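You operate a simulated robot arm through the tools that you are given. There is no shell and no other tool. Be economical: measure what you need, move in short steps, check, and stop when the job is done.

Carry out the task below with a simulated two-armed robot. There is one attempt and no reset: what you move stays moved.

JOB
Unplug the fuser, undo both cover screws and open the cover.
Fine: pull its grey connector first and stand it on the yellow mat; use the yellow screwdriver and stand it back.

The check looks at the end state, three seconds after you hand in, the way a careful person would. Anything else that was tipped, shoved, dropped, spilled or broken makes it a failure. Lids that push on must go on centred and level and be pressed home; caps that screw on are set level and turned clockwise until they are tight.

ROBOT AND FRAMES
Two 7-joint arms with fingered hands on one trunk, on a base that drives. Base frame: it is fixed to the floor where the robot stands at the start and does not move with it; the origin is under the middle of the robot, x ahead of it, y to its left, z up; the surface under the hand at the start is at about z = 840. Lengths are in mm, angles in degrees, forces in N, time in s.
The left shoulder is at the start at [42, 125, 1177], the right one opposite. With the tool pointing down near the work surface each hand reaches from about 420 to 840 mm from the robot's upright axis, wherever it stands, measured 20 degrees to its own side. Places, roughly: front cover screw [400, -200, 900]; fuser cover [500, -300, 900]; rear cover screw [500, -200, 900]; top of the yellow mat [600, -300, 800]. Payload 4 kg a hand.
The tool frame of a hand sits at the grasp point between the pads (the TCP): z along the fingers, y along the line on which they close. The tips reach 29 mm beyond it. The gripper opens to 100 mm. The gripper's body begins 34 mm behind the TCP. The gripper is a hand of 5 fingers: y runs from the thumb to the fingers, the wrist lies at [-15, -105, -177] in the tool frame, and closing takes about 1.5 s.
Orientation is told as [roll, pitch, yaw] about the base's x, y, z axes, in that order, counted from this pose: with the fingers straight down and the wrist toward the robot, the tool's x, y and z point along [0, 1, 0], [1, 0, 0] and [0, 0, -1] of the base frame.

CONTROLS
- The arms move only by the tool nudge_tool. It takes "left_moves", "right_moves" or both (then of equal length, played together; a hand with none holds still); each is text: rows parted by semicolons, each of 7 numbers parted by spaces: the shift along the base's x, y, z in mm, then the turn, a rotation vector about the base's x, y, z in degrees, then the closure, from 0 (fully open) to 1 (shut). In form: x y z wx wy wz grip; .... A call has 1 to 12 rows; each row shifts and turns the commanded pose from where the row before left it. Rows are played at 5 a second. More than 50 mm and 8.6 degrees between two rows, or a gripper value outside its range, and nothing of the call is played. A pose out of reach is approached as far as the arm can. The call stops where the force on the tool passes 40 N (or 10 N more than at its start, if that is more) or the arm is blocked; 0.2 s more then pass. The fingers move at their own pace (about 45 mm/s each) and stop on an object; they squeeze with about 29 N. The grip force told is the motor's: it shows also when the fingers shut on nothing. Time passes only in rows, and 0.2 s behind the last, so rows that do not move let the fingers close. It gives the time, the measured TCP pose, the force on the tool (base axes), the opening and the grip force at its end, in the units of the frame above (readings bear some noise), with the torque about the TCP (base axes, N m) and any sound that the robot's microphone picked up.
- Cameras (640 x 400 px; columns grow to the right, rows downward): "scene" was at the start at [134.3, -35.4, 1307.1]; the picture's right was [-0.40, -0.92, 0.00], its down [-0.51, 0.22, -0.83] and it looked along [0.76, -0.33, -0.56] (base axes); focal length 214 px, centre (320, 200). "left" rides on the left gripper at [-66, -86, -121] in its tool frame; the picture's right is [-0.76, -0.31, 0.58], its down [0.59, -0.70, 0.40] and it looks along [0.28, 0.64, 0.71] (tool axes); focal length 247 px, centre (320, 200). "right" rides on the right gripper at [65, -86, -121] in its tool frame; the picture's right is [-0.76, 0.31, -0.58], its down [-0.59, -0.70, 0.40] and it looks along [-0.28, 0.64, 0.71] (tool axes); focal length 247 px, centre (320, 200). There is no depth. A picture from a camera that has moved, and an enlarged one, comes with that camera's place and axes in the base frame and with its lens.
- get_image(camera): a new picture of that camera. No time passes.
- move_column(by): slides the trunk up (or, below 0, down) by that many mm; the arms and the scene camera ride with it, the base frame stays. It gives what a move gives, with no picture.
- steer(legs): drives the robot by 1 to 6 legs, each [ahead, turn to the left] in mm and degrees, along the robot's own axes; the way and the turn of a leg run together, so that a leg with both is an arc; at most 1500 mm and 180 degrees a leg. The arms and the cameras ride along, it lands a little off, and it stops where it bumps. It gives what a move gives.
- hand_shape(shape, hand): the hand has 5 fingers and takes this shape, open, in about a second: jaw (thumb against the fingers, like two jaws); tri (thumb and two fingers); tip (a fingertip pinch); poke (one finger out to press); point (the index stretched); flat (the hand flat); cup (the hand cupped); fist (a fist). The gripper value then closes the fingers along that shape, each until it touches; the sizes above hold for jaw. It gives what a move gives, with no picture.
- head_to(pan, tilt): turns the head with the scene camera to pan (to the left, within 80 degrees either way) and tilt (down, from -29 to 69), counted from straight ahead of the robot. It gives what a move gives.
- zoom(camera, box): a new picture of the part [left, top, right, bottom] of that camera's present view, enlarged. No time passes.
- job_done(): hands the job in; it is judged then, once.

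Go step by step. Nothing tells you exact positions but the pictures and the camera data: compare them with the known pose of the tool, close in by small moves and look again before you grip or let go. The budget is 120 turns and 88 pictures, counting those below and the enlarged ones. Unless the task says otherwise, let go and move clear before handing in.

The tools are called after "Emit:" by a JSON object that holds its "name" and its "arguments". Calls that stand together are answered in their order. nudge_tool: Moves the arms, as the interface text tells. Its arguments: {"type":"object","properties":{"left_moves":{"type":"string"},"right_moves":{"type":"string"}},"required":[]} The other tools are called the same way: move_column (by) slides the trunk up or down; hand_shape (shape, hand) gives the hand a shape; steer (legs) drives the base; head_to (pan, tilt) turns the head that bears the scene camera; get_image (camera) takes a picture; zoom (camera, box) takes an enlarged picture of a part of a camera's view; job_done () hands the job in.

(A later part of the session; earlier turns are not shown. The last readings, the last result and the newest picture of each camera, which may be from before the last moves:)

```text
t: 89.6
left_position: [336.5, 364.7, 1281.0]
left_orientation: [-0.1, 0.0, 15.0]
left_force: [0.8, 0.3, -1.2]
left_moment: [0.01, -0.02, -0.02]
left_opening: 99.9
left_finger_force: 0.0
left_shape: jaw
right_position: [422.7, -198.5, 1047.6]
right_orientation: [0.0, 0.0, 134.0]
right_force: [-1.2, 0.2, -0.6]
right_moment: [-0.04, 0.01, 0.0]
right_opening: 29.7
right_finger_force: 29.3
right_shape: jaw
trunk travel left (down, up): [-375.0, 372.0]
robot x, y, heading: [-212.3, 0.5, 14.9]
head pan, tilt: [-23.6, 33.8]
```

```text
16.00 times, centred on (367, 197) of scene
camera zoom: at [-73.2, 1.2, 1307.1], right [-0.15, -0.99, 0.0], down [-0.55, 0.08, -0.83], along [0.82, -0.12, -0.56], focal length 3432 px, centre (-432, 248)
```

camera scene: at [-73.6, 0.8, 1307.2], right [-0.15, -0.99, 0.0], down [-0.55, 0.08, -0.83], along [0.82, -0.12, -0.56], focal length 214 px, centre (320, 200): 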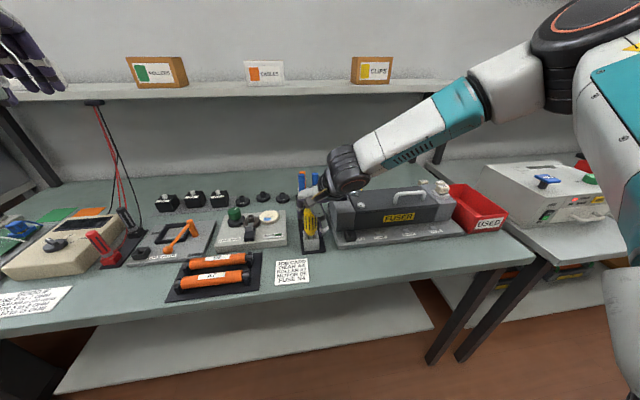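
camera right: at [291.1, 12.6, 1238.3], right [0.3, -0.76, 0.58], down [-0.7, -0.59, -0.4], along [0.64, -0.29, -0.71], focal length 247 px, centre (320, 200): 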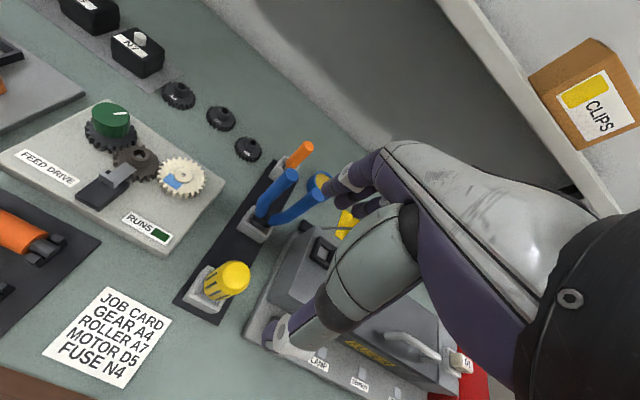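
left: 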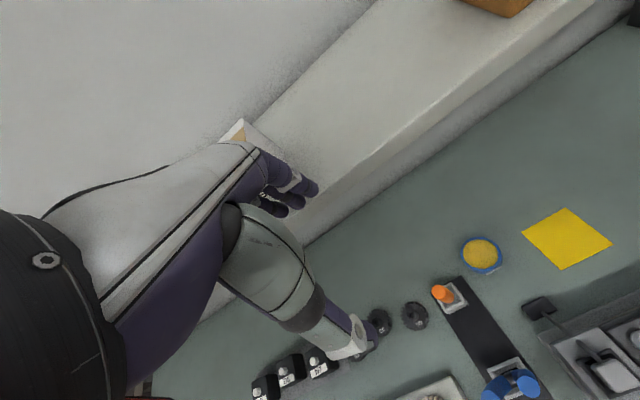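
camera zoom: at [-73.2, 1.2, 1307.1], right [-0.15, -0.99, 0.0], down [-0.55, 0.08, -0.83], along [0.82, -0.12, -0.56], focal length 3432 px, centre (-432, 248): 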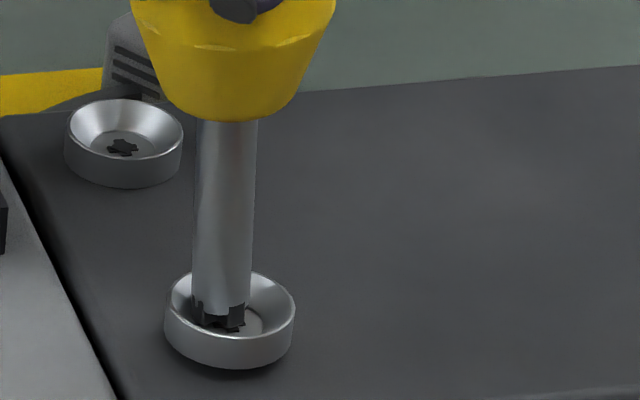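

The last stroke lost contact. I'll ratchet back and re-seat with firmer pressure.

Emit:
{"name": "nudge_tool", "arguments": {"right_moves": "0 0 5 0 0 -8 1;0 0 6 0 0 -8 1;0 0 0 0 0 -8 1;0 0 0 0 0 -8 1;0 0 0 0 0 -8 1;0 0 0 0 0 -8 1;0 0 0 0 0 -8 1;0 0 0 0 0 -8 1;0 0 0 0 0 -8 1;0 0 0 0 0 -8 1;0 0 0 0 0 -8 1;0 0 0 0 0 -8 1"}}

Emit:
{"name": "nudge_tool", "arguments": {"right_moves": "0 0 0 0 0 -8 1;0 0 0 0 0 -8 1;0 0 0 0 0 -8 1;0 0 0 0 0 -8 1;0 0 -6 0 0 0 1;0 0 -5 0 0 0 1;0 0 -1.5 0 0 0 1;0 0 -1.5 0 0 0 1;0 0 -1 0 0 0 1;0 0 0 0 0 0 1"}}

```text
t: 92.2
left_position: [335.9, 365.3, 1281.7]
left_orientation: [0.0, 0.1, 15.0]
left_force: [0.3, 0.1, 0.6]
left_moment: [-0.02, 0.0, -0.01]
left_opening: 100.1
left_finger_force: 0.0
left_shape: jaw
right_position: [422.7, -197.6, 1060.0]
right_orientation: [0.0, 0.0, 38.0]
right_force: [0.9, 0.5, -1.1]
right_moment: [0.02, -0.04, 0.02]
right_opening: 29.5
right_finger_force: 29.3
right_shape: jaw
trunk travel left (down, up): [-375.0, 372.0]
robot x, y, heading: [-211.3, 2.0, 15.1]
head pan, tilt: [-23.6, 33.8]
```

```text
t: 94.4
left_position: [335.2, 365.8, 1282.1]
left_orientation: [0.0, 0.0, 15.1]
left_force: [-0.1, -0.2, 0.6]
left_moment: [-0.02, 0.0, -0.02]
left_opening: 99.8
left_finger_force: 0.1
left_shape: jaw
right_position: [424.3, -197.7, 1044.0]
right_orientation: [0.0, -0.2, 5.9]
right_force: [1.8, 0.7, 10.5]
right_moment: [0.0, -0.18, 0.02]
right_opening: 29.9
right_finger_force: 29.3
right_shape: jaw
trunk travel left (down, up): [-375.0, 372.0]
robot x, y, heading: [-214.1, 0.5, 15.0]
head pan, tilt: [-23.6, 33.8]
```

Emit:
{"name": "nudge_tool", "arguments": {"right_moves": "0 0 -0.5 0 0 8 1;0 0 0 0 0 8 1;0 0 0 0 0 8 1;0 0 0 0 0 8 1;0 0 0 0 0 8 1;0 0 0 0 0 8 1;0 0 0 0 0 8 1;0 0 0 0 0 8 1;0 0 0 0 0 0 1"}}

Emit:
{"name": "nudge_tool", "arguments": {"right_moves": "0 0 0.1 0 0 8 1;0 0 0.1 0 0 8 1;0 0 0.1 0 0 8 1;0 0 0.1 0 0 8 1;0 0 0.1 0 0 8 1;0 0 0.1 0 0 8 1;0 0 0.1 0 0 8 1;0 0 0.1 0 0 8 1;0 0 0 0 0 0 1"}}

Emit:
{"name": "zoom", "arguments": {"camera": "scene", "box": [355, 185, 379, 209]}}

```text
t: 96.4
left_position: [335.2, 364.9, 1282.0]
left_orientation: [0.0, -0.1, 14.9]
left_force: [0.7, 0.1, 0.0]
left_moment: [0.02, -0.01, 0.06]
left_opening: 99.8
left_finger_force: 0.0
left_shape: jaw
right_position: [422.7, -196.7, 1044.4]
right_orientation: [-0.1, 0.1, 70.0]
right_force: [0.0, 0.9, 10.9]
right_moment: [0.08, -0.02, -0.15]
right_opening: 29.3
right_finger_force: 29.6
right_shape: jaw
trunk travel left (down, up): [-375.0, 372.0]
robot x, y, heading: [-214.2, 2.0, 14.9]
head pan, tilt: [-23.6, 33.8]
```

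```text
t: 98.4
left_position: [336.2, 364.4, 1282.9]
left_orientation: [0.0, 0.0, 15.0]
left_force: [-1.0, -0.3, 0.6]
left_moment: [-0.01, -0.05, -0.03]
left_opening: 99.8
left_finger_force: 0.2
left_shape: jaw
right_position: [423.6, -196.4, 1044.4]
right_orientation: [0.0, 0.0, 134.0]
right_force: [-0.9, -0.7, 8.1]
right_moment: [0.02, 0.07, -0.12]
right_opening: 29.0
right_finger_force: 28.7
right_shape: jaw
trunk travel left (down, up): [-375.0, 372.0]
robot x, y, heading: [-213.3, -4.2, 15.1]
head pan, tilt: [-23.6, 33.8]
```

```text
16.00 times, centred on (367, 197) of scene
camera zoom: at [-74.4, 0.7, 1307.3], right [-0.15, -0.99, 0.0], down [-0.55, 0.08, -0.83], along [0.82, -0.12, -0.56], focal length 3432 px, centre (-432, 248)
```

zoom: 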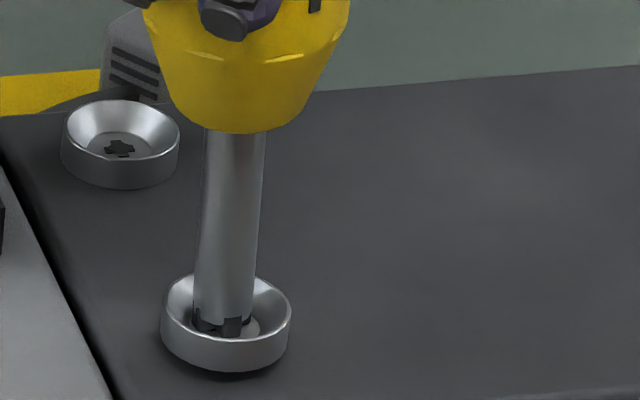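

Ambiguous whether it rose; I'll lift away and inspect the screw directly.

Emit:
{"name": "nudge_tool", "arguments": {"right_moves": "0 0 5 0 0 0 1;0 0 8 0 0 -8 1;0 0 3 0 0 -8 1;0 0 0 0 0 -8 1;0 0 0 0 0 -8 1;0 0 0 0 0 -8 1;0 0 0 0 0 -8 1;0 0 0 0 0 -8 1;0 0 0 0 0 -8 1;0 0 0 0 0 -8 1;0 0 0 0 0 -8 1;0 0 0 0 0 -8 1"}}

Emit:
{"name": "zoom", "arguments": {"camera": "scene", "box": [355, 185, 379, 209]}}

Emit:
{"name": "zoom", "arguments": {"camera": "right", "box": [250, 230, 330, 310]}}

```text
t: 101.0
left_position: [336.5, 364.0, 1281.5]
left_orientation: [0.0, 0.0, 15.0]
left_force: [-1.1, 0.0, -0.1]
left_moment: [-0.01, 0.03, 0.0]
left_opening: 100.0
left_finger_force: 0.0
left_shape: jaw
right_position: [423.0, -197.5, 1060.3]
right_orientation: [0.0, 0.0, 45.7]
right_force: [-0.5, 0.4, 0.0]
right_moment: [0.03, 0.02, -0.02]
right_opening: 28.9
right_finger_force: 29.3
right_shape: jaw
trunk travel left (down, up): [-375.0, 372.0]
robot x, y, heading: [-211.8, -1.7, 15.0]
head pan, tilt: [-23.6, 33.8]
```

```text
16.00 times, centred on (367, 197) of scene
camera zoom: at [-73.6, 0.8, 1307.2], right [-0.15, -0.99, 0.0], down [-0.55, 0.08, -0.83], along [0.82, -0.12, -0.56], focal length 3432 px, centre (-432, 248)
```

zoom: 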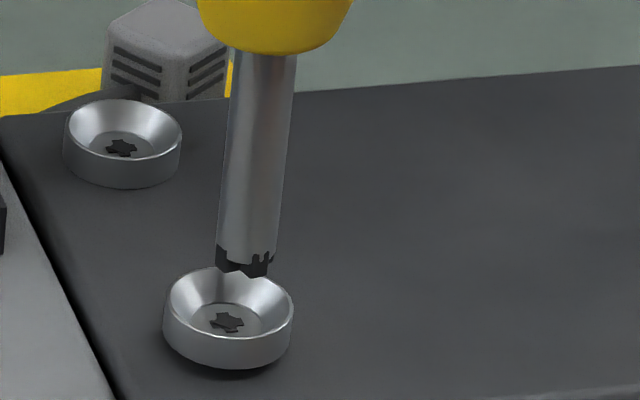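

```text
5.00 times, centred on (290, 270) of right
camera zoom: at [315.7, -213.0, 1181.7], right [0.76, -0.31, 0.58], down [-0.07, -0.91, -0.4], along [0.65, 0.26, -0.71], focal length 1235 px, centre (470, -150)
```

zoom: 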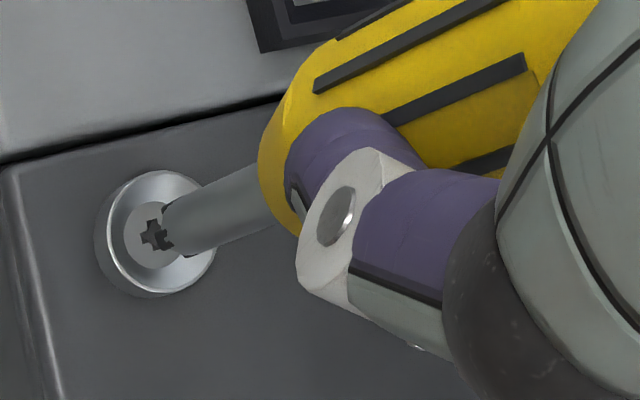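

The front screw hasn't changed since stroke 3: after one full turn its recess matches the original orientation and it's raised about 3–4 mm, so it's at its captive stop (undone). Moving to the rear screw, ~69 mm further in x.

Emit:
{"name": "nudge_tool", "arguments": {"right_moves": "0 0 12 0 0 -8 1;17 0 0 0 0 -8 1;18 0 0 0 0 -8 1;17 0 0 0 0 -8 1;17 0 0 0 0 -8 1;0 0 -12 0 0 0 1;0 0 -5 0 0 0 1;0 0 0 0 0 0 1"}}

Emit:
{"name": "zoom", "arguments": {"camera": "scene", "box": [350, 178, 374, 202]}}

Emit:
{"name": "zoom", "arguments": {"camera": "right", "box": [250, 230, 330, 310]}}

```text
t: 102.8
left_position: [336.9, 363.3, 1282.0]
left_orientation: [0.1, 0.1, 15.1]
left_force: [-0.3, -0.7, -0.8]
left_moment: [0.0, 0.03, 0.01]
left_opening: 100.0
left_finger_force: 0.1
left_shape: jaw
right_position: [492.2, -199.1, 1055.5]
right_orientation: [-0.1, 0.0, 5.9]
right_force: [-0.6, -0.3, -0.8]
right_moment: [-0.02, -0.02, -0.01]
right_opening: 29.0
right_finger_force: 28.6
right_shape: jaw
trunk travel left (down, up): [-375.0, 372.0]
robot x, y, heading: [-212.5, 0.6, 15.1]
head pan, tilt: [-23.6, 33.8]
```

```text
16.00 times, centred on (362, 190) of scene
camera zoom: at [-73.3, 0.5, 1307.1], right [-0.15, -0.99, 0.0], down [-0.55, 0.08, -0.83], along [0.82, -0.12, -0.56], focal length 3432 px, centre (-352, 360)
```

zoom: 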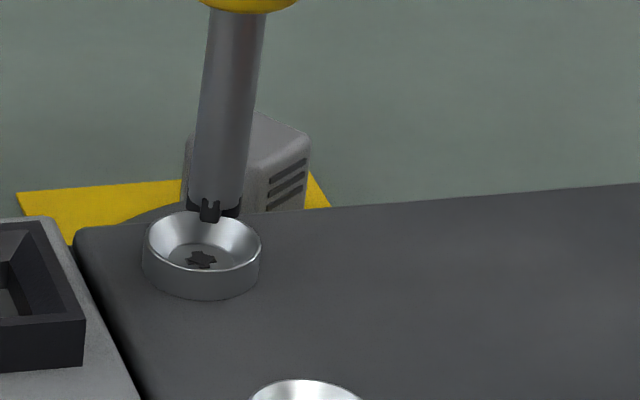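

```text
5.00 times, centred on (290, 270) of right
camera zoom: at [400.1, -141.2, 1176.4], right [0.38, -0.72, 0.58], down [-0.64, -0.66, -0.4], along [0.67, -0.22, -0.71], focal length 1235 px, centre (470, -150)
```

zoom: 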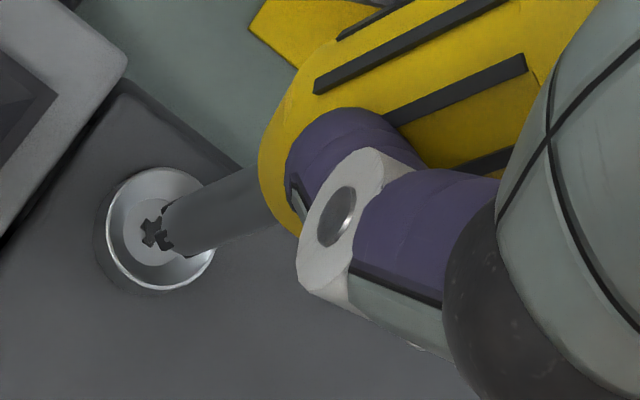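

The tip needs about (+2,+0.6,-12.5). Lowering to contact on the rear screw.

Emit:
{"name": "nudge_tool", "arguments": {"right_moves": "2 0.6 -4 0 0 0 1;0 0 -4 0 0 0 1;0 0 -3 0 0 0 1;0 0 -1 0 0 0 1;0 0 -1 0 0 0 1;0 0 -1 0 0 0 1;0 0 0 0 0 0 1"}}

Emit:
{"name": "zoom", "arguments": {"camera": "scene", "box": [350, 178, 374, 202]}}

```text
t: 104.4
left_position: [336.8, 364.9, 1280.8]
left_orientation: [0.0, 0.0, 15.0]
left_force: [0.9, 0.4, -0.1]
left_moment: [0.02, -0.02, 0.01]
left_opening: 99.5
left_finger_force: 0.2
left_shape: jaw
right_position: [494.7, -196.9, 1042.4]
right_orientation: [0.0, -0.1, 5.9]
right_force: [0.3, 0.5, 2.2]
right_moment: [-0.02, -0.03, 0.02]
right_opening: 28.8
right_finger_force: 28.4
right_shape: jaw
trunk travel left (down, up): [-375.0, 372.0]
robot x, y, heading: [-213.9, -3.0, 14.8]
head pan, tilt: [-23.6, 33.8]
```

```text
16.00 times, centred on (362, 190) of scene
camera zoom: at [-73.7, 0.8, 1307.2], right [-0.15, -0.99, 0.0], down [-0.55, 0.08, -0.83], along [0.82, -0.12, -0.56], focal length 3432 px, centre (-352, 360)
```

zoom: 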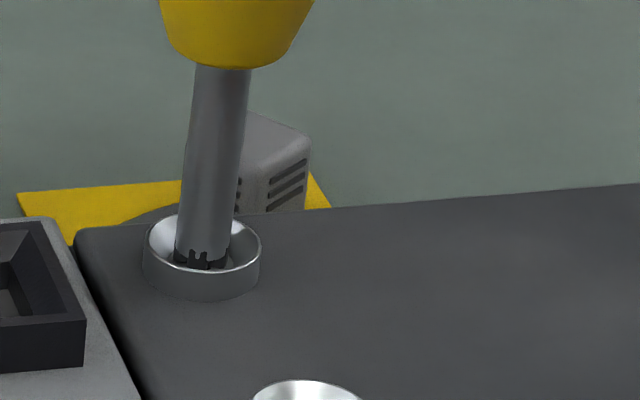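

Just touching. Press a little and turn 128°, then ratchet back.

Emit:
{"name": "nudge_tool", "arguments": {"right_moves": "0 0 -1 0 0 0 1;0 0 -0.6 0 0 8 1;0 0 0 0 0 8 1;0 0 0 0 0 8 1;0 0 0 0 0 8 1;0 0 0 0 0 8 1;0 0 0.1 0 0 8 1;0 0 0.1 0 0 8 1;0 0 0.1 0 0 8 1;0 0 0 0 0 0 1"}}

Emit:
{"name": "nudge_tool", "arguments": {"right_moves": "0 0 0.1 0 0 8 1;0 0 0.1 0 0 8 1;0 0 0.1 0 0 8 1;0 0 0.1 0 0 8 1;0 0 0.1 0 0 8 1;0 0 0.1 0 0 8 1;0 0 0.1 0 0 8 1;0 0 0.1 0 0 8 1;0 0 0 0 0 0 1"}}

Emit:
{"name": "nudge_tool", "arguments": {"right_moves": "0 0 5 0 0 0 1;0 0 7 0 0 -8 1;0 0 3 0 0 -8 1;0 0 0 0 0 -8 1;0 0 0 0 0 -8 1;0 0 0 0 0 -8 1;0 0 0 0 0 -8 1;0 0 0 0 0 -8 1;0 0 0 0 0 -8 1;0 0 0 0 0 -8 1;0 0 0 0 0 -8 1;0 0 0 0 0 -8 1"}}

Emit:
{"name": "zoom", "arguments": {"camera": "scene", "box": [350, 178, 374, 202]}}

```text
t: 106.6
left_position: [334.7, 365.1, 1282.7]
left_orientation: [-0.1, -0.1, 14.9]
left_force: [-0.4, 0.4, 0.3]
left_moment: [-0.02, -0.02, 0.03]
left_opening: 99.7
left_finger_force: 0.0
left_shape: jaw
right_position: [492.9, -196.4, 1042.3]
right_orientation: [-0.2, -0.1, 70.0]
right_force: [-2.9, 1.4, 17.0]
right_moment: [0.09, 0.04, -0.03]
right_opening: 29.3
right_finger_force: 28.8
right_shape: jaw
trunk travel left (down, up): [-375.0, 372.0]
robot x, y, heading: [-212.6, 0.7, 15.1]
head pan, tilt: [-23.6, 33.8]
```

```text
t: 108.6
left_position: [335.4, 364.4, 1282.1]
left_orientation: [0.1, 0.0, 15.0]
left_force: [-0.3, -0.6, -0.4]
left_moment: [-0.02, 0.01, -0.02]
left_opening: 99.8
left_finger_force: 0.1
left_shape: jaw
right_position: [436.1, -185.5, 1060.5]
right_orientation: [-0.1, 0.0, 133.9]
right_force: [-0.4, -0.9, -1.6]
right_moment: [-0.04, 0.01, -0.02]
right_opening: 28.4
right_finger_force: 28.7
right_shape: jaw
right hand out of reach, approached as far as the arm can: row 3, 4, 5, 6, 7, 8
trunk travel left (down, up): [-375.0, 372.0]
robot x, y, heading: [-212.5, -2.9, 15.0]
head pan, tilt: [-23.6, 33.8]
```

```text
t: 111.2
left_position: [336.5, 364.8, 1282.8]
left_orientation: [0.0, 0.0, 15.0]
left_force: [-0.5, -0.1, -0.1]
left_moment: [-0.01, 0.02, 0.01]
left_opening: 99.8
left_finger_force: 0.1
left_shape: jaw
right_position: [435.7, -184.9, 1076.5]
right_orientation: [-0.1, 0.0, 45.8]
right_force: [0.4, -0.1, -1.3]
right_moment: [-0.02, 0.03, -0.01]
right_opening: 28.6
right_finger_force: 29.0
right_shape: jaw
trunk travel left (down, up): [-375.0, 372.0]
robot x, y, heading: [-212.4, 1.8, 15.1]
head pan, tilt: [-23.6, 33.8]
```

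```text
16.00 times, centred on (362, 190) of scene
camera zoom: at [-73.6, 0.8, 1307.2], right [-0.15, -0.99, 0.0], down [-0.55, 0.08, -0.83], along [0.82, -0.12, -0.56], focal length 3432 px, centre (-352, 360)
```

zoom: 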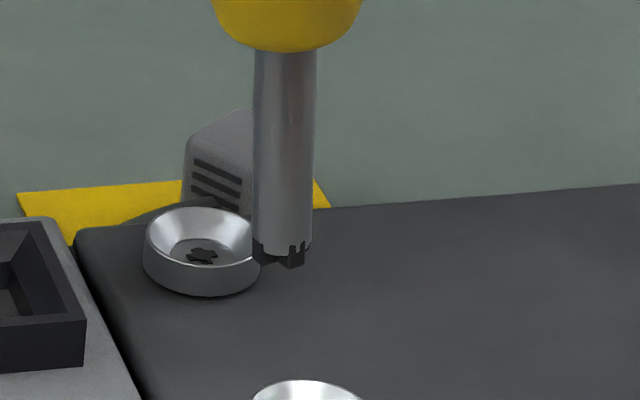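

The wrist ran out of reach past yaw ~86° and slid off (harmlessly, up and away). I'll drive 70 mm forward to get the same geometry as for the front screw.

Emit:
{"name": "steer", "arguments": {"legs": [[70, 0]]}}

```text
t: 112.2
left_position: [395.1, 380.3, 1284.5]
left_orientation: [0.0, -0.3, 14.8]
left_force: [-0.8, -0.2, 0.3]
left_moment: [0.03, -0.05, 0.0]
left_opening: 99.7
left_finger_force: 0.1
left_shape: jaw
right_position: [496.0, -169.0, 1078.4]
right_orientation: [-0.1, -0.2, 45.9]
right_force: [-0.1, -0.8, 0.3]
right_moment: [-0.02, -0.03, -0.01]
right_opening: 28.4
right_finger_force: 28.9
right_shape: jaw
trunk travel left (down, up): [-375.0, 372.0]
robot x, y, heading: [-150.1, 16.7, 14.9]
head pan, tilt: [-23.6, 33.8]
```

Emit:
{"name": "nudge_tool", "arguments": {"right_moves": "0 -6 0 0 0 -8 1;0 -6 0 0 0 -8 1;-1 -6 0 0 0 -8 1;-1 -5 0 0 0 -8 1;0 -5 0 0 0 -8 1;0 0 -12 0 0 0 1;0 0 -10 0 0 0 1;0 0 0 0 0 0 1"}}

Emit:
{"name": "zoom", "arguments": {"camera": "scene", "box": [350, 185, 390, 225]}}

Emit:
{"name": "zoom", "arguments": {"camera": "right", "box": [250, 230, 330, 310]}}

```text
t: 114.0
left_position: [400.1, 380.9, 1282.4]
left_orientation: [0.0, -0.2, 15.0]
left_force: [0.7, 0.7, -0.1]
left_moment: [-0.01, -0.02, 0.03]
left_opening: 99.5
left_finger_force: 0.0
left_shape: jaw
right_position: [497.7, -196.0, 1052.9]
right_orientation: [0.0, 0.0, 5.9]
right_force: [-0.2, 0.1, -0.9]
right_moment: [0.02, 0.02, 0.01]
right_opening: 28.5
right_finger_force: 29.1
right_shape: jaw
trunk travel left (down, up): [-375.0, 372.0]
robot x, y, heading: [-150.1, 17.8, 15.1]
head pan, tilt: [-23.6, 33.8]
```

```text
10.00 times, centred on (370, 205) of scene
camera zoom: at [-10.1, 17.5, 1307.1], right [-0.15, -0.99, 0.0], down [-0.55, 0.08, -0.83], along [0.82, -0.12, -0.56], focal length 2145 px, centre (-180, 150)
```

zoom: 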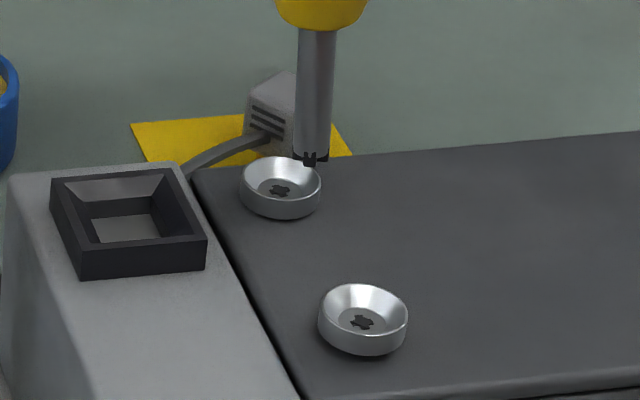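

```text
5.00 times, centred on (290, 270) of right
camera zoom: at [404.1, -139.7, 1174.7], right [0.38, -0.72, 0.58], down [-0.64, -0.66, -0.4], along [0.67, -0.22, -0.71], focal length 1235 px, centre (470, -150)
```

zoom: 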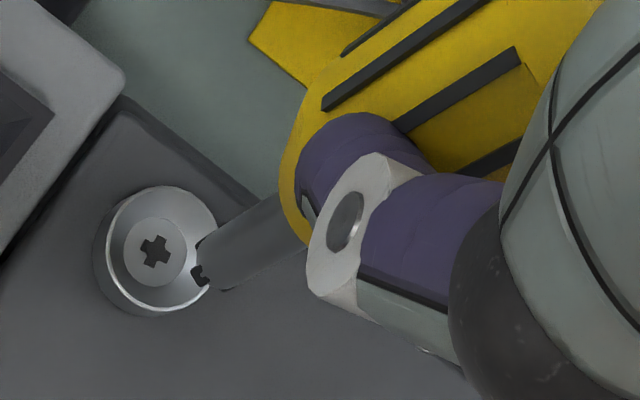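

The slip tilted the driver ~4° in the grip (tip toward −y). I'll rotate the hand +4.4° about x to make it vertical again, and recentre.

Emit:
{"name": "nudge_tool", "arguments": {"right_moves": "-1.7 -0.6 2 2.2 0 0 1;-1.7 -0.6 0 2.2 0 0 1;0 0 0 0 0 0 1"}}

Emit:
{"name": "zoom", "arguments": {"camera": "scene", "box": [350, 185, 390, 225]}}

Emit:
{"name": "zoom", "arguments": {"camera": "right", "box": [250, 230, 330, 310]}}

```text
t: 114.8
left_position: [398.9, 382.5, 1282.4]
left_orientation: [-0.1, -0.1, 14.8]
left_force: [0.1, 0.1, -0.5]
left_moment: [-0.02, 0.01, 0.02]
left_opening: 99.8
left_finger_force: 0.1
left_shape: jaw
right_position: [492.9, -198.3, 1057.0]
right_orientation: [4.4, -0.5, 5.9]
right_force: [0.2, -0.3, -0.5]
right_moment: [0.04, -0.06, -0.02]
right_opening: 28.5
right_finger_force: 29.5
right_shape: jaw
trunk travel left (down, up): [-375.0, 372.0]
robot x, y, heading: [-149.3, 18.6, 15.1]
head pan, tilt: [-23.6, 33.8]
```

```text
10.00 times, centred on (370, 205) of scene
camera zoom: at [-10.0, 17.7, 1307.1], right [-0.15, -0.99, 0.0], down [-0.55, 0.08, -0.83], along [0.82, -0.12, -0.56], focal length 2145 px, centre (-180, 150)
```

zoom: 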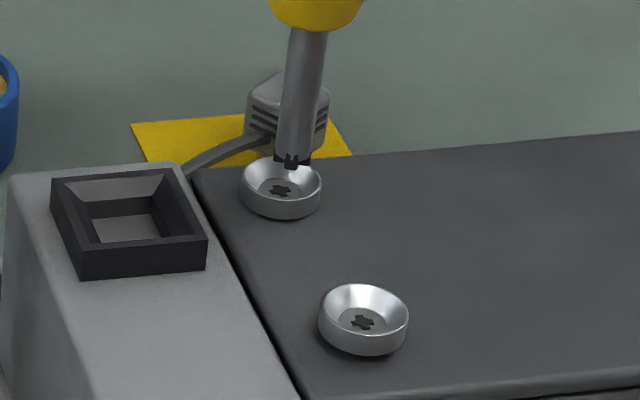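

```text
5.00 times, centred on (290, 270) of right
camera zoom: at [400.7, -150.1, 1181.2], right [0.38, -0.76, 0.52], down [-0.64, -0.63, -0.45], along [0.67, -0.16, -0.73], focal length 1235 px, centre (470, -150)
```

zoom: 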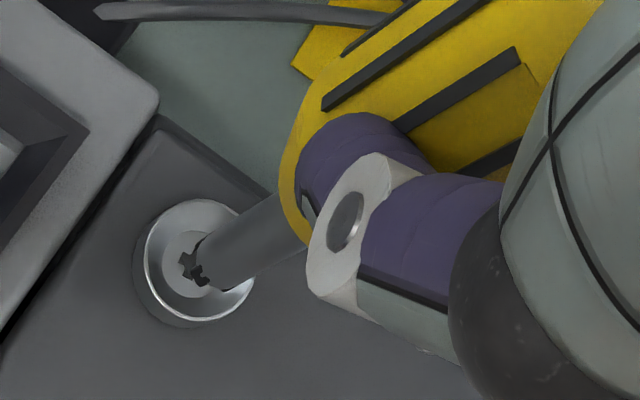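

Near vertical again. Offset ≈ (+1.5,+1.2,-12); lowering to contact.

Emit:
{"name": "nudge_tool", "arguments": {"right_moves": "1.5 1.2 -4 0 0 0 1;0 0 -4 0 0 0 1;0 0 -3 0 0 0 1;0 0 -1 0 0 0 1;0 0 -1 0 0 0 1;0 0 -1 0 0 0 1;0 0 0 0 0 0 1"}}

Emit:
{"name": "zoom", "arguments": {"camera": "scene", "box": [350, 185, 390, 225]}}

```text
t: 116.4
left_position: [398.5, 381.6, 1283.3]
left_orientation: [-0.1, 0.0, 15.0]
left_force: [0.0, 0.5, -0.5]
left_moment: [0.02, 0.01, -0.03]
left_opening: 99.9
left_finger_force: 0.1
left_shape: jaw
right_position: [495.1, -196.0, 1042.0]
right_orientation: [4.3, -0.6, 5.9]
right_force: [0.5, 0.5, 5.0]
right_moment: [-0.02, -0.05, -0.06]
right_opening: 28.8
right_finger_force: 28.7
right_shape: jaw
trunk travel left (down, up): [-375.0, 372.0]
robot x, y, heading: [-148.4, 15.6, 14.8]
head pan, tilt: [-23.6, 33.8]
```

```text
10.00 times, centred on (370, 205) of scene
camera zoom: at [-10.6, 17.8, 1307.2], right [-0.15, -0.99, 0.0], down [-0.55, 0.08, -0.83], along [0.82, -0.12, -0.56], focal length 2145 px, centre (-180, 150)
```

zoom: 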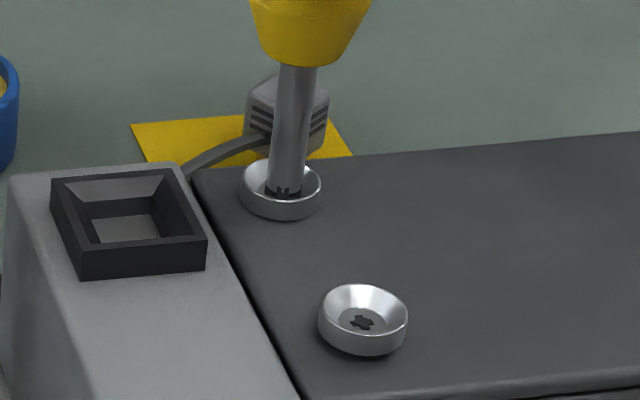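

In the recess. Press and turn the first 64°.

Emit:
{"name": "nudge_tool", "arguments": {"right_moves": "0 0 -1 0 0 0 1;0 0 -0.3 0 0 8 1;0 0 0 0 0 8 1;0 0 0 0 0 8 1;0 0 0 0 0 8 1;0 0 0 0 0 8 1;0 0 0.1 0 0 8 1;0 0 0.1 0 0 8 1;0 0 0.1 0 0 8 1;0 0 0 0 0 0 1"}}

Emit:
{"name": "nudge_tool", "arguments": {"right_moves": "0 0 0.1 0 0 8 1;0 0 0.1 0 0 8 1;0 0 0.1 0 0 8 1;0 0 0.1 0 0 8 1;0 0 0 0 0 0 1"}}

```text
t: 118.6
left_position: [397.5, 381.6, 1284.8]
left_orientation: [0.0, -0.2, 15.1]
left_force: [0.0, 0.7, 0.7]
left_moment: [-0.01, -0.03, 0.01]
left_opening: 99.6
left_finger_force: 0.0
left_shape: jaw
right_position: [494.1, -195.1, 1043.1]
right_orientation: [4.3, -0.7, 70.0]
right_force: [-1.9, 2.1, 17.4]
right_moment: [0.11, 0.08, -0.02]
right_opening: 29.4
right_finger_force: 29.3
right_shape: jaw
trunk travel left (down, up): [-375.0, 372.0]
robot x, y, heading: [-150.7, 19.0, 15.0]
head pan, tilt: [-23.6, 33.8]
```

```text
t: 119.8
left_position: [397.7, 380.9, 1282.6]
left_orientation: [0.0, -0.3, 15.1]
left_force: [0.3, 0.0, 0.5]
left_moment: [-0.03, 0.03, -0.01]
left_opening: 99.9
left_finger_force: 0.1
left_shape: jaw
right_position: [492.5, -195.3, 1042.8]
right_orientation: [4.2, -0.5, 102.0]
right_force: [-2.6, 1.4, 19.2]
right_moment: [0.13, 0.18, -0.02]
right_opening: 29.3
right_finger_force: 28.9
right_shape: jaw
trunk travel left (down, up): [-375.0, 372.0]
robot x, y, heading: [-148.5, 17.1, 15.2]
head pan, tilt: [-23.6, 33.8]
```

Emit:
{"name": "nudge_tool", "arguments": {"right_moves": "0 0 0.1 0 0 8 1;0 0 0.1 0 0 8 1;0 0 0.1 0 0 8 1;0 0 0 0 0 0 1"}}

Emit:
{"name": "nudge_tool", "arguments": {"right_moves": "0 0 6 0 0 0 1;0 0 8 0 0 -8 1;0 0 0 0 0 -8 1;0 0 0 0 0 -8 1;0 0 0 0 0 -8 1;0 0 0 0 0 -8 1;0 0 0 0 0 -8 1;0 0 0 0 0 -8 1;0 0 0 0 0 -8 1;0 0 0 0 0 -8 1;0 0 0 0 0 -8 1;0 0 0 0 0 -8 1"}}

Emit:
{"name": "zoom", "arguments": {"camera": "scene", "box": [350, 185, 390, 225]}}

```text
t: 120.8
left_position: [397.5, 381.8, 1283.1]
left_orientation: [-0.1, -0.2, 15.0]
left_force: [0.2, 0.4, 0.8]
left_moment: [0.0, -0.01, 0.02]
left_opening: 99.8
left_finger_force: 0.0
left_shape: jaw
right_position: [491.0, -195.2, 1043.7]
right_orientation: [4.1, -0.4, 126.0]
right_force: [-1.8, 0.1, 17.2]
right_moment: [0.06, 0.19, -0.06]
right_opening: 29.7
right_finger_force: 28.9
right_shape: jaw
trunk travel left (down, up): [-375.0, 372.0]
robot x, y, heading: [-145.8, 14.8, 14.9]
head pan, tilt: [-23.6, 33.8]
```

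```text
t: 123.4
left_position: [399.1, 381.6, 1282.5]
left_orientation: [0.0, -0.1, 14.9]
left_force: [-0.6, -0.3, -0.4]
left_moment: [0.01, 0.01, -0.01]
left_opening: 99.9
left_finger_force: 0.1
left_shape: jaw
right_position: [494.9, -196.5, 1055.8]
right_orientation: [4.4, -0.5, 37.8]
right_force: [-0.1, -0.4, -0.4]
right_moment: [0.04, 0.02, 0.0]
right_opening: 28.8
right_finger_force: 29.1
right_shape: jaw
trunk travel left (down, up): [-375.0, 372.0]
robot x, y, heading: [-149.3, 17.1, 15.1]
head pan, tilt: [-23.6, 33.8]
```

```text
10.00 times, centred on (370, 205) of scene
camera zoom: at [-10.3, 17.8, 1307.2], right [-0.15, -0.99, 0.0], down [-0.55, 0.08, -0.83], along [0.82, -0.12, -0.56], focal length 2145 px, centre (-180, 150)
```

zoom: 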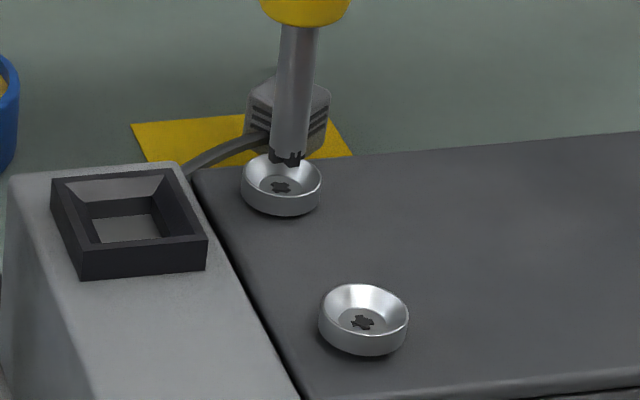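

It's rising. Next stroke.

Emit:
{"name": "nudge_tool", "arguments": {"right_moves": "0 0 0 0 0 -8 1;0 0 0 0 0 -8 1;0 0 0 0 0 -8 1;0 0 0 0 0 -8 1;0 0 -5 0 0 0 1;0 0 -5 0 0 0 1;0 0 -1.5 0 0 0 1;0 0 -1 0 0 0 1;0 0 0 0 0 0 1"}}

Emit:
{"name": "nudge_tool", "arguments": {"right_moves": "0 0 -0.3 0 0 8 1;0 0 0 0 0 8 1;0 0 0 0 0 8 1;0 0 0 0 0 8 1;0 0 0 0 0 8 1;0 0 0.1 0 0 8 1;0 0 0.1 0 0 8 1;0 0 0.1 0 0 8 1;0 0 0.1 0 0 8 1;0 0 0.1 0 0 8 1;0 0 0.1 0 0 8 1;0 0 0.1 0 0 8 1"}}

Emit:
{"name": "nudge_tool", "arguments": {"right_moves": "0 0 0.1 0 0 8 1;0 0 0.1 0 0 8 1;0 0 0.1 0 0 8 1;0 0 0 0 0 0 1"}}

Emit:
{"name": "nudge_tool", "arguments": {"right_moves": "0 0 6 0 0 0 1;0 0 8 0 0 -8 1;0 0 0 0 0 -8 1;0 0 0 0 0 -8 1;0 0 0 0 0 -8 1;0 0 0 0 0 -8 1;0 0 0 0 0 -8 1;0 0 0 0 0 -8 1;0 0 0 0 0 -8 1;0 0 0 0 0 -8 1;0 0 0 0 0 -8 1;0 0 0 0 0 -8 1"}}

Emit:
{"name": "zoom", "arguments": {"camera": "scene", "box": [350, 185, 390, 225]}}

```text
t: 125.4
left_position: [398.9, 381.1, 1283.0]
left_orientation: [0.0, -0.1, 14.9]
left_force: [-0.6, -0.3, -0.3]
left_moment: [-0.03, 0.02, 0.0]
left_opening: 99.8
left_finger_force: 0.0
left_shape: jaw
right_position: [493.4, -195.7, 1044.2]
right_orientation: [4.5, -0.6, 6.0]
right_force: [1.1, 0.5, 6.4]
right_moment: [0.0, -0.06, 0.0]
right_opening: 28.9
right_finger_force: 29.5
right_shape: jaw
trunk travel left (down, up): [-375.0, 372.0]
robot x, y, heading: [-149.8, 14.3, 14.9]
head pan, tilt: [-23.6, 33.8]
```

```text
t: 128.0
left_position: [398.8, 382.3, 1282.4]
left_orientation: [-0.1, -0.1, 15.0]
left_force: [0.0, 0.0, -0.5]
left_moment: [0.01, -0.02, 0.01]
left_opening: 99.9
left_finger_force: 0.1
left_shape: jaw
right_position: [493.0, -196.2, 1044.6]
right_orientation: [4.4, -0.4, 102.0]
right_force: [-0.8, 1.0, 12.8]
right_moment: [-0.05, 0.19, -0.04]
right_opening: 28.8
right_finger_force: 29.4
right_shape: jaw
trunk travel left (down, up): [-375.0, 372.0]
robot x, y, heading: [-148.9, 17.6, 14.9]
head pan, tilt: [-23.6, 33.8]
```

```text
t: 129.0
left_position: [397.5, 379.8, 1282.6]
left_orientation: [-0.1, -0.2, 14.9]
left_force: [-0.1, 0.7, 0.2]
left_moment: [-0.02, -0.01, 0.01]
left_opening: 99.8
left_finger_force: 0.1
left_shape: jaw
right_position: [492.0, -196.5, 1044.5]
right_orientation: [4.2, -0.3, 125.9]
right_force: [-1.3, 0.9, 12.2]
right_moment: [0.08, 0.17, 0.03]
right_opening: 28.7
right_finger_force: 28.8
right_shape: jaw
trunk travel left (down, up): [-375.0, 372.0]
robot x, y, heading: [-148.6, 16.6, 14.7]
head pan, tilt: [-23.6, 33.8]
```

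```text
t: 131.6
left_position: [398.9, 381.5, 1281.9]
left_orientation: [0.0, -0.2, 14.9]
left_force: [0.6, 0.5, 0.0]
left_moment: [0.0, 0.02, -0.02]
left_opening: 100.0
left_finger_force: 0.2
left_shape: jaw
right_position: [494.5, -196.3, 1057.3]
right_orientation: [4.4, -0.5, 37.8]
right_force: [-0.1, -1.0, -1.0]
right_moment: [0.01, 0.0, 0.02]
right_opening: 28.3
right_finger_force: 28.9
right_shape: jaw
trunk travel left (down, up): [-375.0, 372.0]
robot x, y, heading: [-149.2, 18.4, 15.0]
head pan, tilt: [-23.6, 33.8]
```

```text
10.00 times, centred on (370, 205) of scene
camera zoom: at [-10.3, 17.8, 1307.2], right [-0.15, -0.99, 0.0], down [-0.55, 0.08, -0.83], along [0.82, -0.12, -0.56], focal length 2145 px, centre (-180, 150)
```

zoom: 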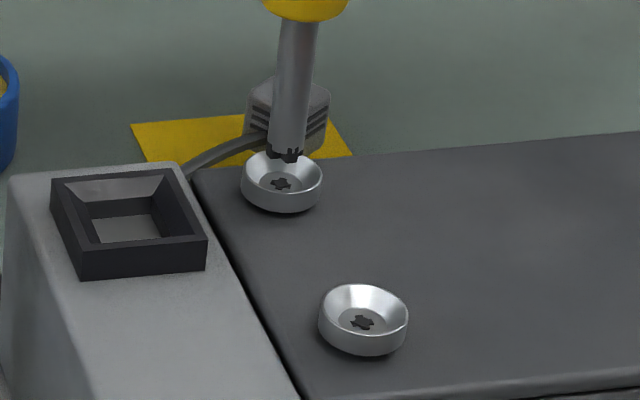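

Rising steadily; one more stroke with firmer pressure.

Emit:
{"name": "nudge_tool", "arguments": {"right_moves": "0 0 0 0 0 -8 1;0 0 0 0 0 -8 1;0 0 0 0 0 -8 1;0 0 0 0 0 -8 1;0 0 -5 0 0 0 1;0 0 -5 0 0 0 1;0 0 -1.5 0 0 0 1;0 0 -1.5 0 0 0 1;0 0 0 0 0 0 1"}}

Emit:
{"name": "nudge_tool", "arguments": {"right_moves": "0 0 -0.5 0 0 8 1;0 0 0 0 0 8 1;0 0 0 0 0 8 1;0 0 0 0 0 8 1;0 0 0 0 0 8 1;0 0 0.1 0 0 8 1;0 0 0.1 0 0 8 1;0 0 0.1 0 0 8 1;0 0 0.1 0 0 8 1;0 0 0.1 0 0 8 1;0 0 0.1 0 0 8 1;0 0 0.1 0 0 8 1"}}

Emit:
{"name": "nudge_tool", "arguments": {"right_moves": "0 0 0.1 0 0 8 1;0 0 0.1 0 0 8 1;0 0 0.1 0 0 8 1;0 0 0 0 0 0 1"}}

Emit:
{"name": "nudge_tool", "arguments": {"right_moves": "0 0 6 0 0 0 1;0 0 8 0 0 -8 1;0 0 0 0 0 -8 1;0 0 0 0 0 -8 1;0 0 0 0 0 -8 1;0 0 0 0 0 -8 1;0 0 0 0 0 -8 1;0 0 0 0 0 -8 1;0 0 0 0 0 -8 1;0 0 0 0 0 -8 1;0 0 0 0 0 -8 1;0 0 0 0 0 -8 1"}}

Emit:
{"name": "zoom", "arguments": {"camera": "scene", "box": [350, 185, 390, 225]}}

```text
t: 133.6
left_position: [398.3, 381.9, 1281.6]
left_orientation: [0.0, -0.1, 14.8]
left_force: [-0.2, 0.7, -0.6]
left_moment: [-0.01, 0.01, 0.0]
left_opening: 99.7
left_finger_force: 0.0
left_shape: jaw
right_position: [494.4, -196.6, 1046.0]
right_orientation: [4.4, -0.6, 6.0]
right_force: [1.3, -1.5, 6.0]
right_moment: [-0.09, -0.1, -0.01]
right_opening: 28.4
right_finger_force: 29.1
right_shape: jaw
trunk travel left (down, up): [-375.0, 372.0]
robot x, y, heading: [-151.3, 18.9, 14.9]
head pan, tilt: [-23.6, 33.8]
```

```text
t: 136.2
left_position: [399.7, 382.3, 1282.8]
left_orientation: [0.2, -0.1, 14.9]
left_force: [-0.1, -0.4, 0.4]
left_moment: [-0.04, 0.0, -0.01]
left_opening: 99.6
left_finger_force: 0.1
left_shape: jaw
right_position: [493.9, -196.4, 1045.0]
right_orientation: [4.4, -0.4, 101.9]
right_force: [-1.1, -0.7, 0.3]
right_moment: [-0.04, 0.13, 0.02]
right_opening: 25.9
right_finger_force: 28.9
right_shape: jaw
trunk travel left (down, up): [-375.0, 372.0]
robot x, y, heading: [-149.9, 18.7, 14.9]
head pan, tilt: [-23.6, 33.8]
```

```text
t: 137.2
left_position: [399.5, 381.4, 1282.6]
left_orientation: [0.1, -0.1, 14.9]
left_force: [-0.5, 0.0, -0.9]
left_moment: [-0.01, -0.02, 0.0]
left_opening: 99.7
left_finger_force: 0.0
left_shape: jaw
right_position: [493.2, -196.2, 1045.5]
right_orientation: [4.3, -0.4, 125.9]
right_force: [-0.9, 0.2, -1.2]
right_moment: [0.01, 0.09, 0.01]
right_opening: 25.9
right_finger_force: 28.5
right_shape: jaw
trunk travel left (down, up): [-375.0, 372.0]
robot x, y, heading: [-149.3, 16.8, 15.0]
head pan, tilt: [-23.6, 33.8]
```

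```text
t: 139.8
left_position: [399.1, 382.0, 1282.0]
left_orientation: [0.1, 0.0, 15.0]
left_force: [0.0, 0.2, 0.7]
left_moment: [0.01, 0.03, 0.01]
left_opening: 99.7
left_finger_force: 0.1
left_shape: jaw
right_position: [495.0, -195.4, 1059.4]
right_orientation: [4.4, -0.4, 37.9]
right_force: [-0.8, -0.5, -1.1]
right_moment: [0.0, -0.01, 0.0]
right_opening: 25.3
right_finger_force: 29.0
right_shape: jaw
trunk travel left (down, up): [-375.0, 372.0]
robot x, y, heading: [-150.2, 15.6, 14.9]
head pan, tilt: [-23.6, 33.8]
```

```text
10.00 times, centred on (370, 205) of scene
camera zoom: at [-10.3, 17.8, 1307.2], right [-0.15, -0.99, 0.0], down [-0.55, 0.08, -0.83], along [0.82, -0.12, -0.56], focal length 2145 px, centre (-180, 150)
```

zoom: 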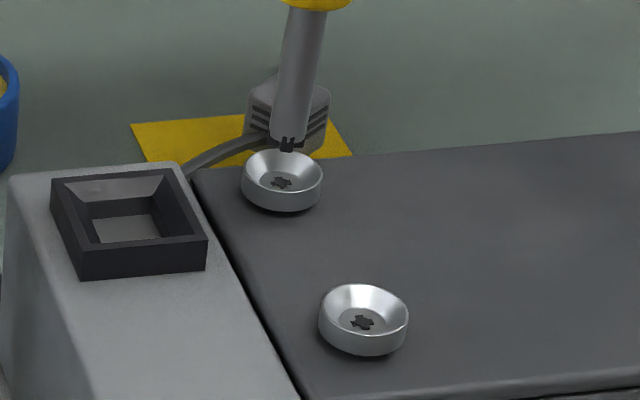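

Let me compare both screw heads closely.

Emit:
{"name": "zoom", "arguments": {"camera": "scene", "box": [364, 194, 386, 216]}}

```text
16.00 times, centred on (375, 205) of scene
camera zoom: at [-10.3, 17.8, 1307.2], right [-0.15, -0.99, 0.0], down [-0.55, 0.08, -0.83], along [0.82, -0.12, -0.56], focal length 3432 px, centre (-560, 120)
```

zoom: 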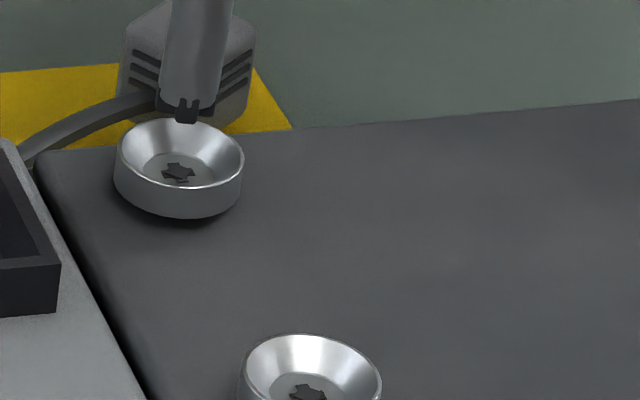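

Rear looks nearly at the same height, perhaps slightly short of the stop. Checking the grip on the driver before one more stroke.

Emit:
{"name": "zoom", "arguments": {"camera": "right", "box": [240, 170, 400, 310]}}

```text
2.86 times, centred on (320, 240) of right
camera zoom: at [391.0, -204.7, 1184.2], right [0.73, -0.45, 0.52], down [-0.21, -0.87, -0.45], along [0.65, 0.22, -0.73], focal length 706 px, centre (320, 86)
```

zoom: 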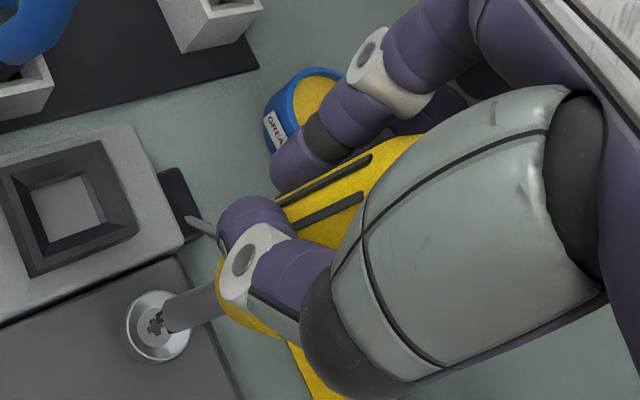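

The handle has slid up against the palm but is still held. One more gentle stroke to the stop.

Emit:
{"name": "nudge_tool", "arguments": {"right_moves": "0 0 0 0 0 -8 1;0 0 0 0 0 -8 1;0 0 0 0 0 -8 1;0 0 0 0 0 -8 1;0 0 -5 0 0 0 1;0 0 -5 0 0 0 1;0 0 -2 0 0 0 1;0 0 -1 0 0 0 1;0 0 -1 0 0 0 1;0 0 0 0 0 0 1"}}

```text
t: 142.0
left_position: [400.3, 380.9, 1282.3]
left_orientation: [-0.1, -0.2, 14.9]
left_force: [-0.9, 0.0, -0.2]
left_moment: [0.01, 0.05, 0.0]
left_opening: 99.9
left_finger_force: 0.1
left_shape: jaw
right_position: [494.5, -196.1, 1046.2]
right_orientation: [4.3, -0.6, 5.9]
right_force: [0.2, -0.8, -0.9]
right_moment: [-0.02, -0.01, -0.02]
right_opening: 25.3
right_finger_force: 28.9
right_shape: jaw
trunk travel left (down, up): [-375.0, 372.0]
robot x, y, heading: [-146.2, 18.8, 15.0]
head pan, tilt: [-23.6, 33.8]
```

Emit:
{"name": "nudge_tool", "arguments": {"right_moves": "0 0 -1 0 0 0 1;0 0 -1 0 0 0 1;0 0 -1 0 0 0 1;0 0 0 0 0 0 1"}}

Emit:
{"name": "zoom", "arguments": {"camera": "scene", "box": [360, 190, 384, 214]}}

```text
t: 143.0
left_position: [398.1, 382.0, 1282.6]
left_orientation: [-0.1, -0.2, 14.8]
left_force: [-1.0, 0.4, -0.1]
left_moment: [0.0, -0.03, 0.0]
left_opening: 99.6
left_finger_force: 0.0
left_shape: jaw
right_position: [494.5, -195.3, 1044.9]
right_orientation: [4.4, -0.7, 5.9]
right_force: [1.7, 0.0, 9.8]
right_moment: [0.01, -0.1, -0.02]
right_opening: 25.5
right_finger_force: 29.1
right_shape: jaw
trunk travel left (down, up): [-375.0, 372.0]
robot x, y, heading: [-147.6, 16.9, 15.0]
head pan, tilt: [-23.6, 33.8]
```

```text
16.00 times, centred on (372, 202) of scene
camera zoom: at [-10.8, 18.0, 1307.3], right [-0.15, -0.99, 0.0], down [-0.55, 0.08, -0.83], along [0.82, -0.12, -0.56], focal length 3432 px, centre (-512, 168)
```

zoom: 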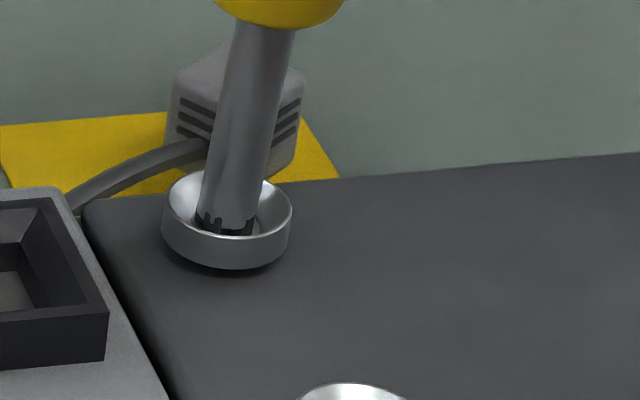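

In contact at ~10 N. Turning the stroke.

Emit:
{"name": "nudge_tool", "arguments": {"right_moves": "0 0 -0.5 0 0 8 1;0 0 0 0 0 8 1;0 0 0 0 0 8 1;0 0 0 0 0 8 1;0 0 0 0 0 8 1;0 0 0 0 0 8 1;0 0 0 0 0 8 1;0 0 0 0 0 8 1;0 0 0 0 0 0 1"}}

Emit:
{"name": "nudge_tool", "arguments": {"right_moves": "0 0 0 0 0 8 1;0 0 0 0 0 8 1;0 0 0 0 0 8 1;0 0 0 0 0 8 1;0 0 0 0 0 8 1;0 0 0 0 0 8 1;0 0 0 0 0 0 1"}}

Emit:
{"name": "nudge_tool", "arguments": {"right_moves": "0 0 6 0 0 0 1;0 0 8 0 0 -8 1;0 0 5 0 0 -8 1;0 0 0 0 0 -8 1;0 0 0 0 0 -8 1;0 0 0 0 0 -8 1;0 0 0 0 0 -8 1;0 0 0 0 0 -8 1;0 0 0 0 0 -8 1;0 0 0 0 0 -8 1;0 0 0 0 0 -8 1;0 0 0 0 0 -8 1"}}

Emit:
{"name": "zoom", "arguments": {"camera": "scene", "box": [364, 194, 386, 216]}}

```text
t: 145.0
left_position: [398.9, 381.5, 1282.2]
left_orientation: [0.0, 0.0, 14.9]
left_force: [-0.4, 0.1, -0.4]
left_moment: [0.01, 0.01, 0.0]
left_opening: 99.7
left_finger_force: 0.1
left_shape: jaw
right_position: [494.1, -195.9, 1042.0]
right_orientation: [4.4, -0.5, 70.0]
right_force: [1.2, 1.7, 7.1]
right_moment: [0.19, -0.06, -0.11]
right_opening: 25.2
right_finger_force: 28.8
right_shape: jaw
trunk travel left (down, up): [-375.0, 372.0]
robot x, y, heading: [-147.5, 13.8, 15.0]
head pan, tilt: [-23.6, 33.8]
```

```text
t: 146.6
left_position: [400.2, 380.4, 1281.6]
left_orientation: [0.1, -0.1, 14.9]
left_force: [0.3, 0.5, 0.2]
left_moment: [0.0, -0.01, -0.02]
left_opening: 99.8
left_finger_force: 0.0
left_shape: jaw
right_position: [494.6, -196.8, 1041.8]
right_orientation: [4.4, -0.5, 117.8]
right_force: [0.0, 0.3, 0.3]
right_moment: [0.02, 0.02, 0.0]
right_opening: 21.9
right_finger_force: 29.6
right_shape: jaw
trunk travel left (down, up): [-375.0, 372.0]
robot x, y, heading: [-149.6, 17.0, 15.2]
head pan, tilt: [-23.6, 33.8]
```

```text
t: 149.2
left_position: [398.7, 382.8, 1282.5]
left_orientation: [-0.1, -0.1, 15.0]
left_force: [-0.3, -0.6, -0.4]
left_moment: [-0.04, -0.03, -0.02]
left_opening: 99.6
left_finger_force: 0.1
left_shape: jaw
right_position: [494.8, -195.4, 1060.9]
right_orientation: [4.3, -0.4, 29.7]
right_force: [-0.2, -1.0, 0.6]
right_moment: [0.01, 0.02, 0.03]
right_opening: 21.9
right_finger_force: 28.7
right_shape: jaw
trunk travel left (down, up): [-375.0, 372.0]
robot x, y, heading: [-150.2, 20.1, 15.0]
head pan, tilt: [-23.6, 33.8]
```

```text
16.00 times, centred on (375, 205) of scene
camera zoom: at [-10.4, 17.9, 1307.2], right [-0.15, -0.99, 0.0], down [-0.55, 0.08, -0.83], along [0.82, -0.12, -0.56], focal length 3432 px, centre (-560, 120)
```

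zoom: 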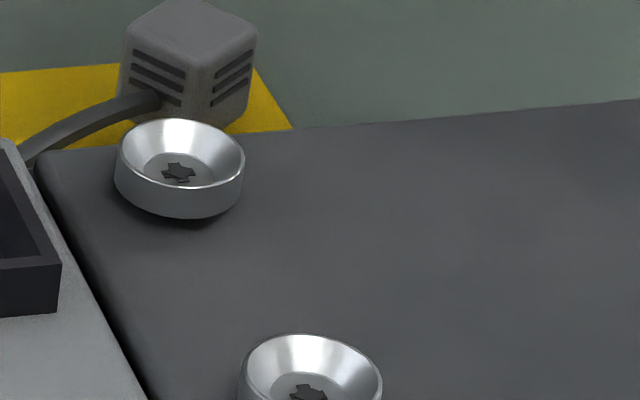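

The rear screw didn't move further: it's at its stop too. The driver has shifted in the grip; checking it.

Emit:
{"name": "zoom", "arguments": {"camera": "scene", "box": [310, 120, 430, 220]}}

Emit:
{"name": "get_image", "arguments": {"camera": "right"}}

```text
4.00 times, centred on (370, 170) of scene
camera zoom: at [-10.4, 17.9, 1307.2], right [-0.15, -0.99, 0.0], down [-0.55, 0.08, -0.83], along [0.82, -0.12, -0.56], focal length 858 px, centre (120, 320)
```

zoom: 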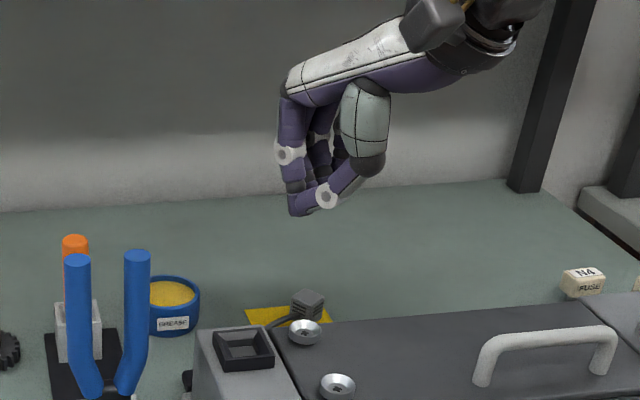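

```text
9 pictures are left
camera right: at [390.5, -190.0, 1185.8], right [0.66, -0.54, 0.52], down [-0.33, -0.83, -0.45], along [0.68, 0.12, -0.73], focal length 247 px, centre (320, 200)
```

right: 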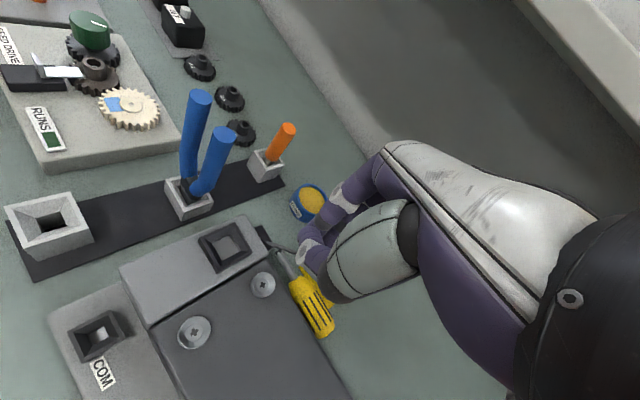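

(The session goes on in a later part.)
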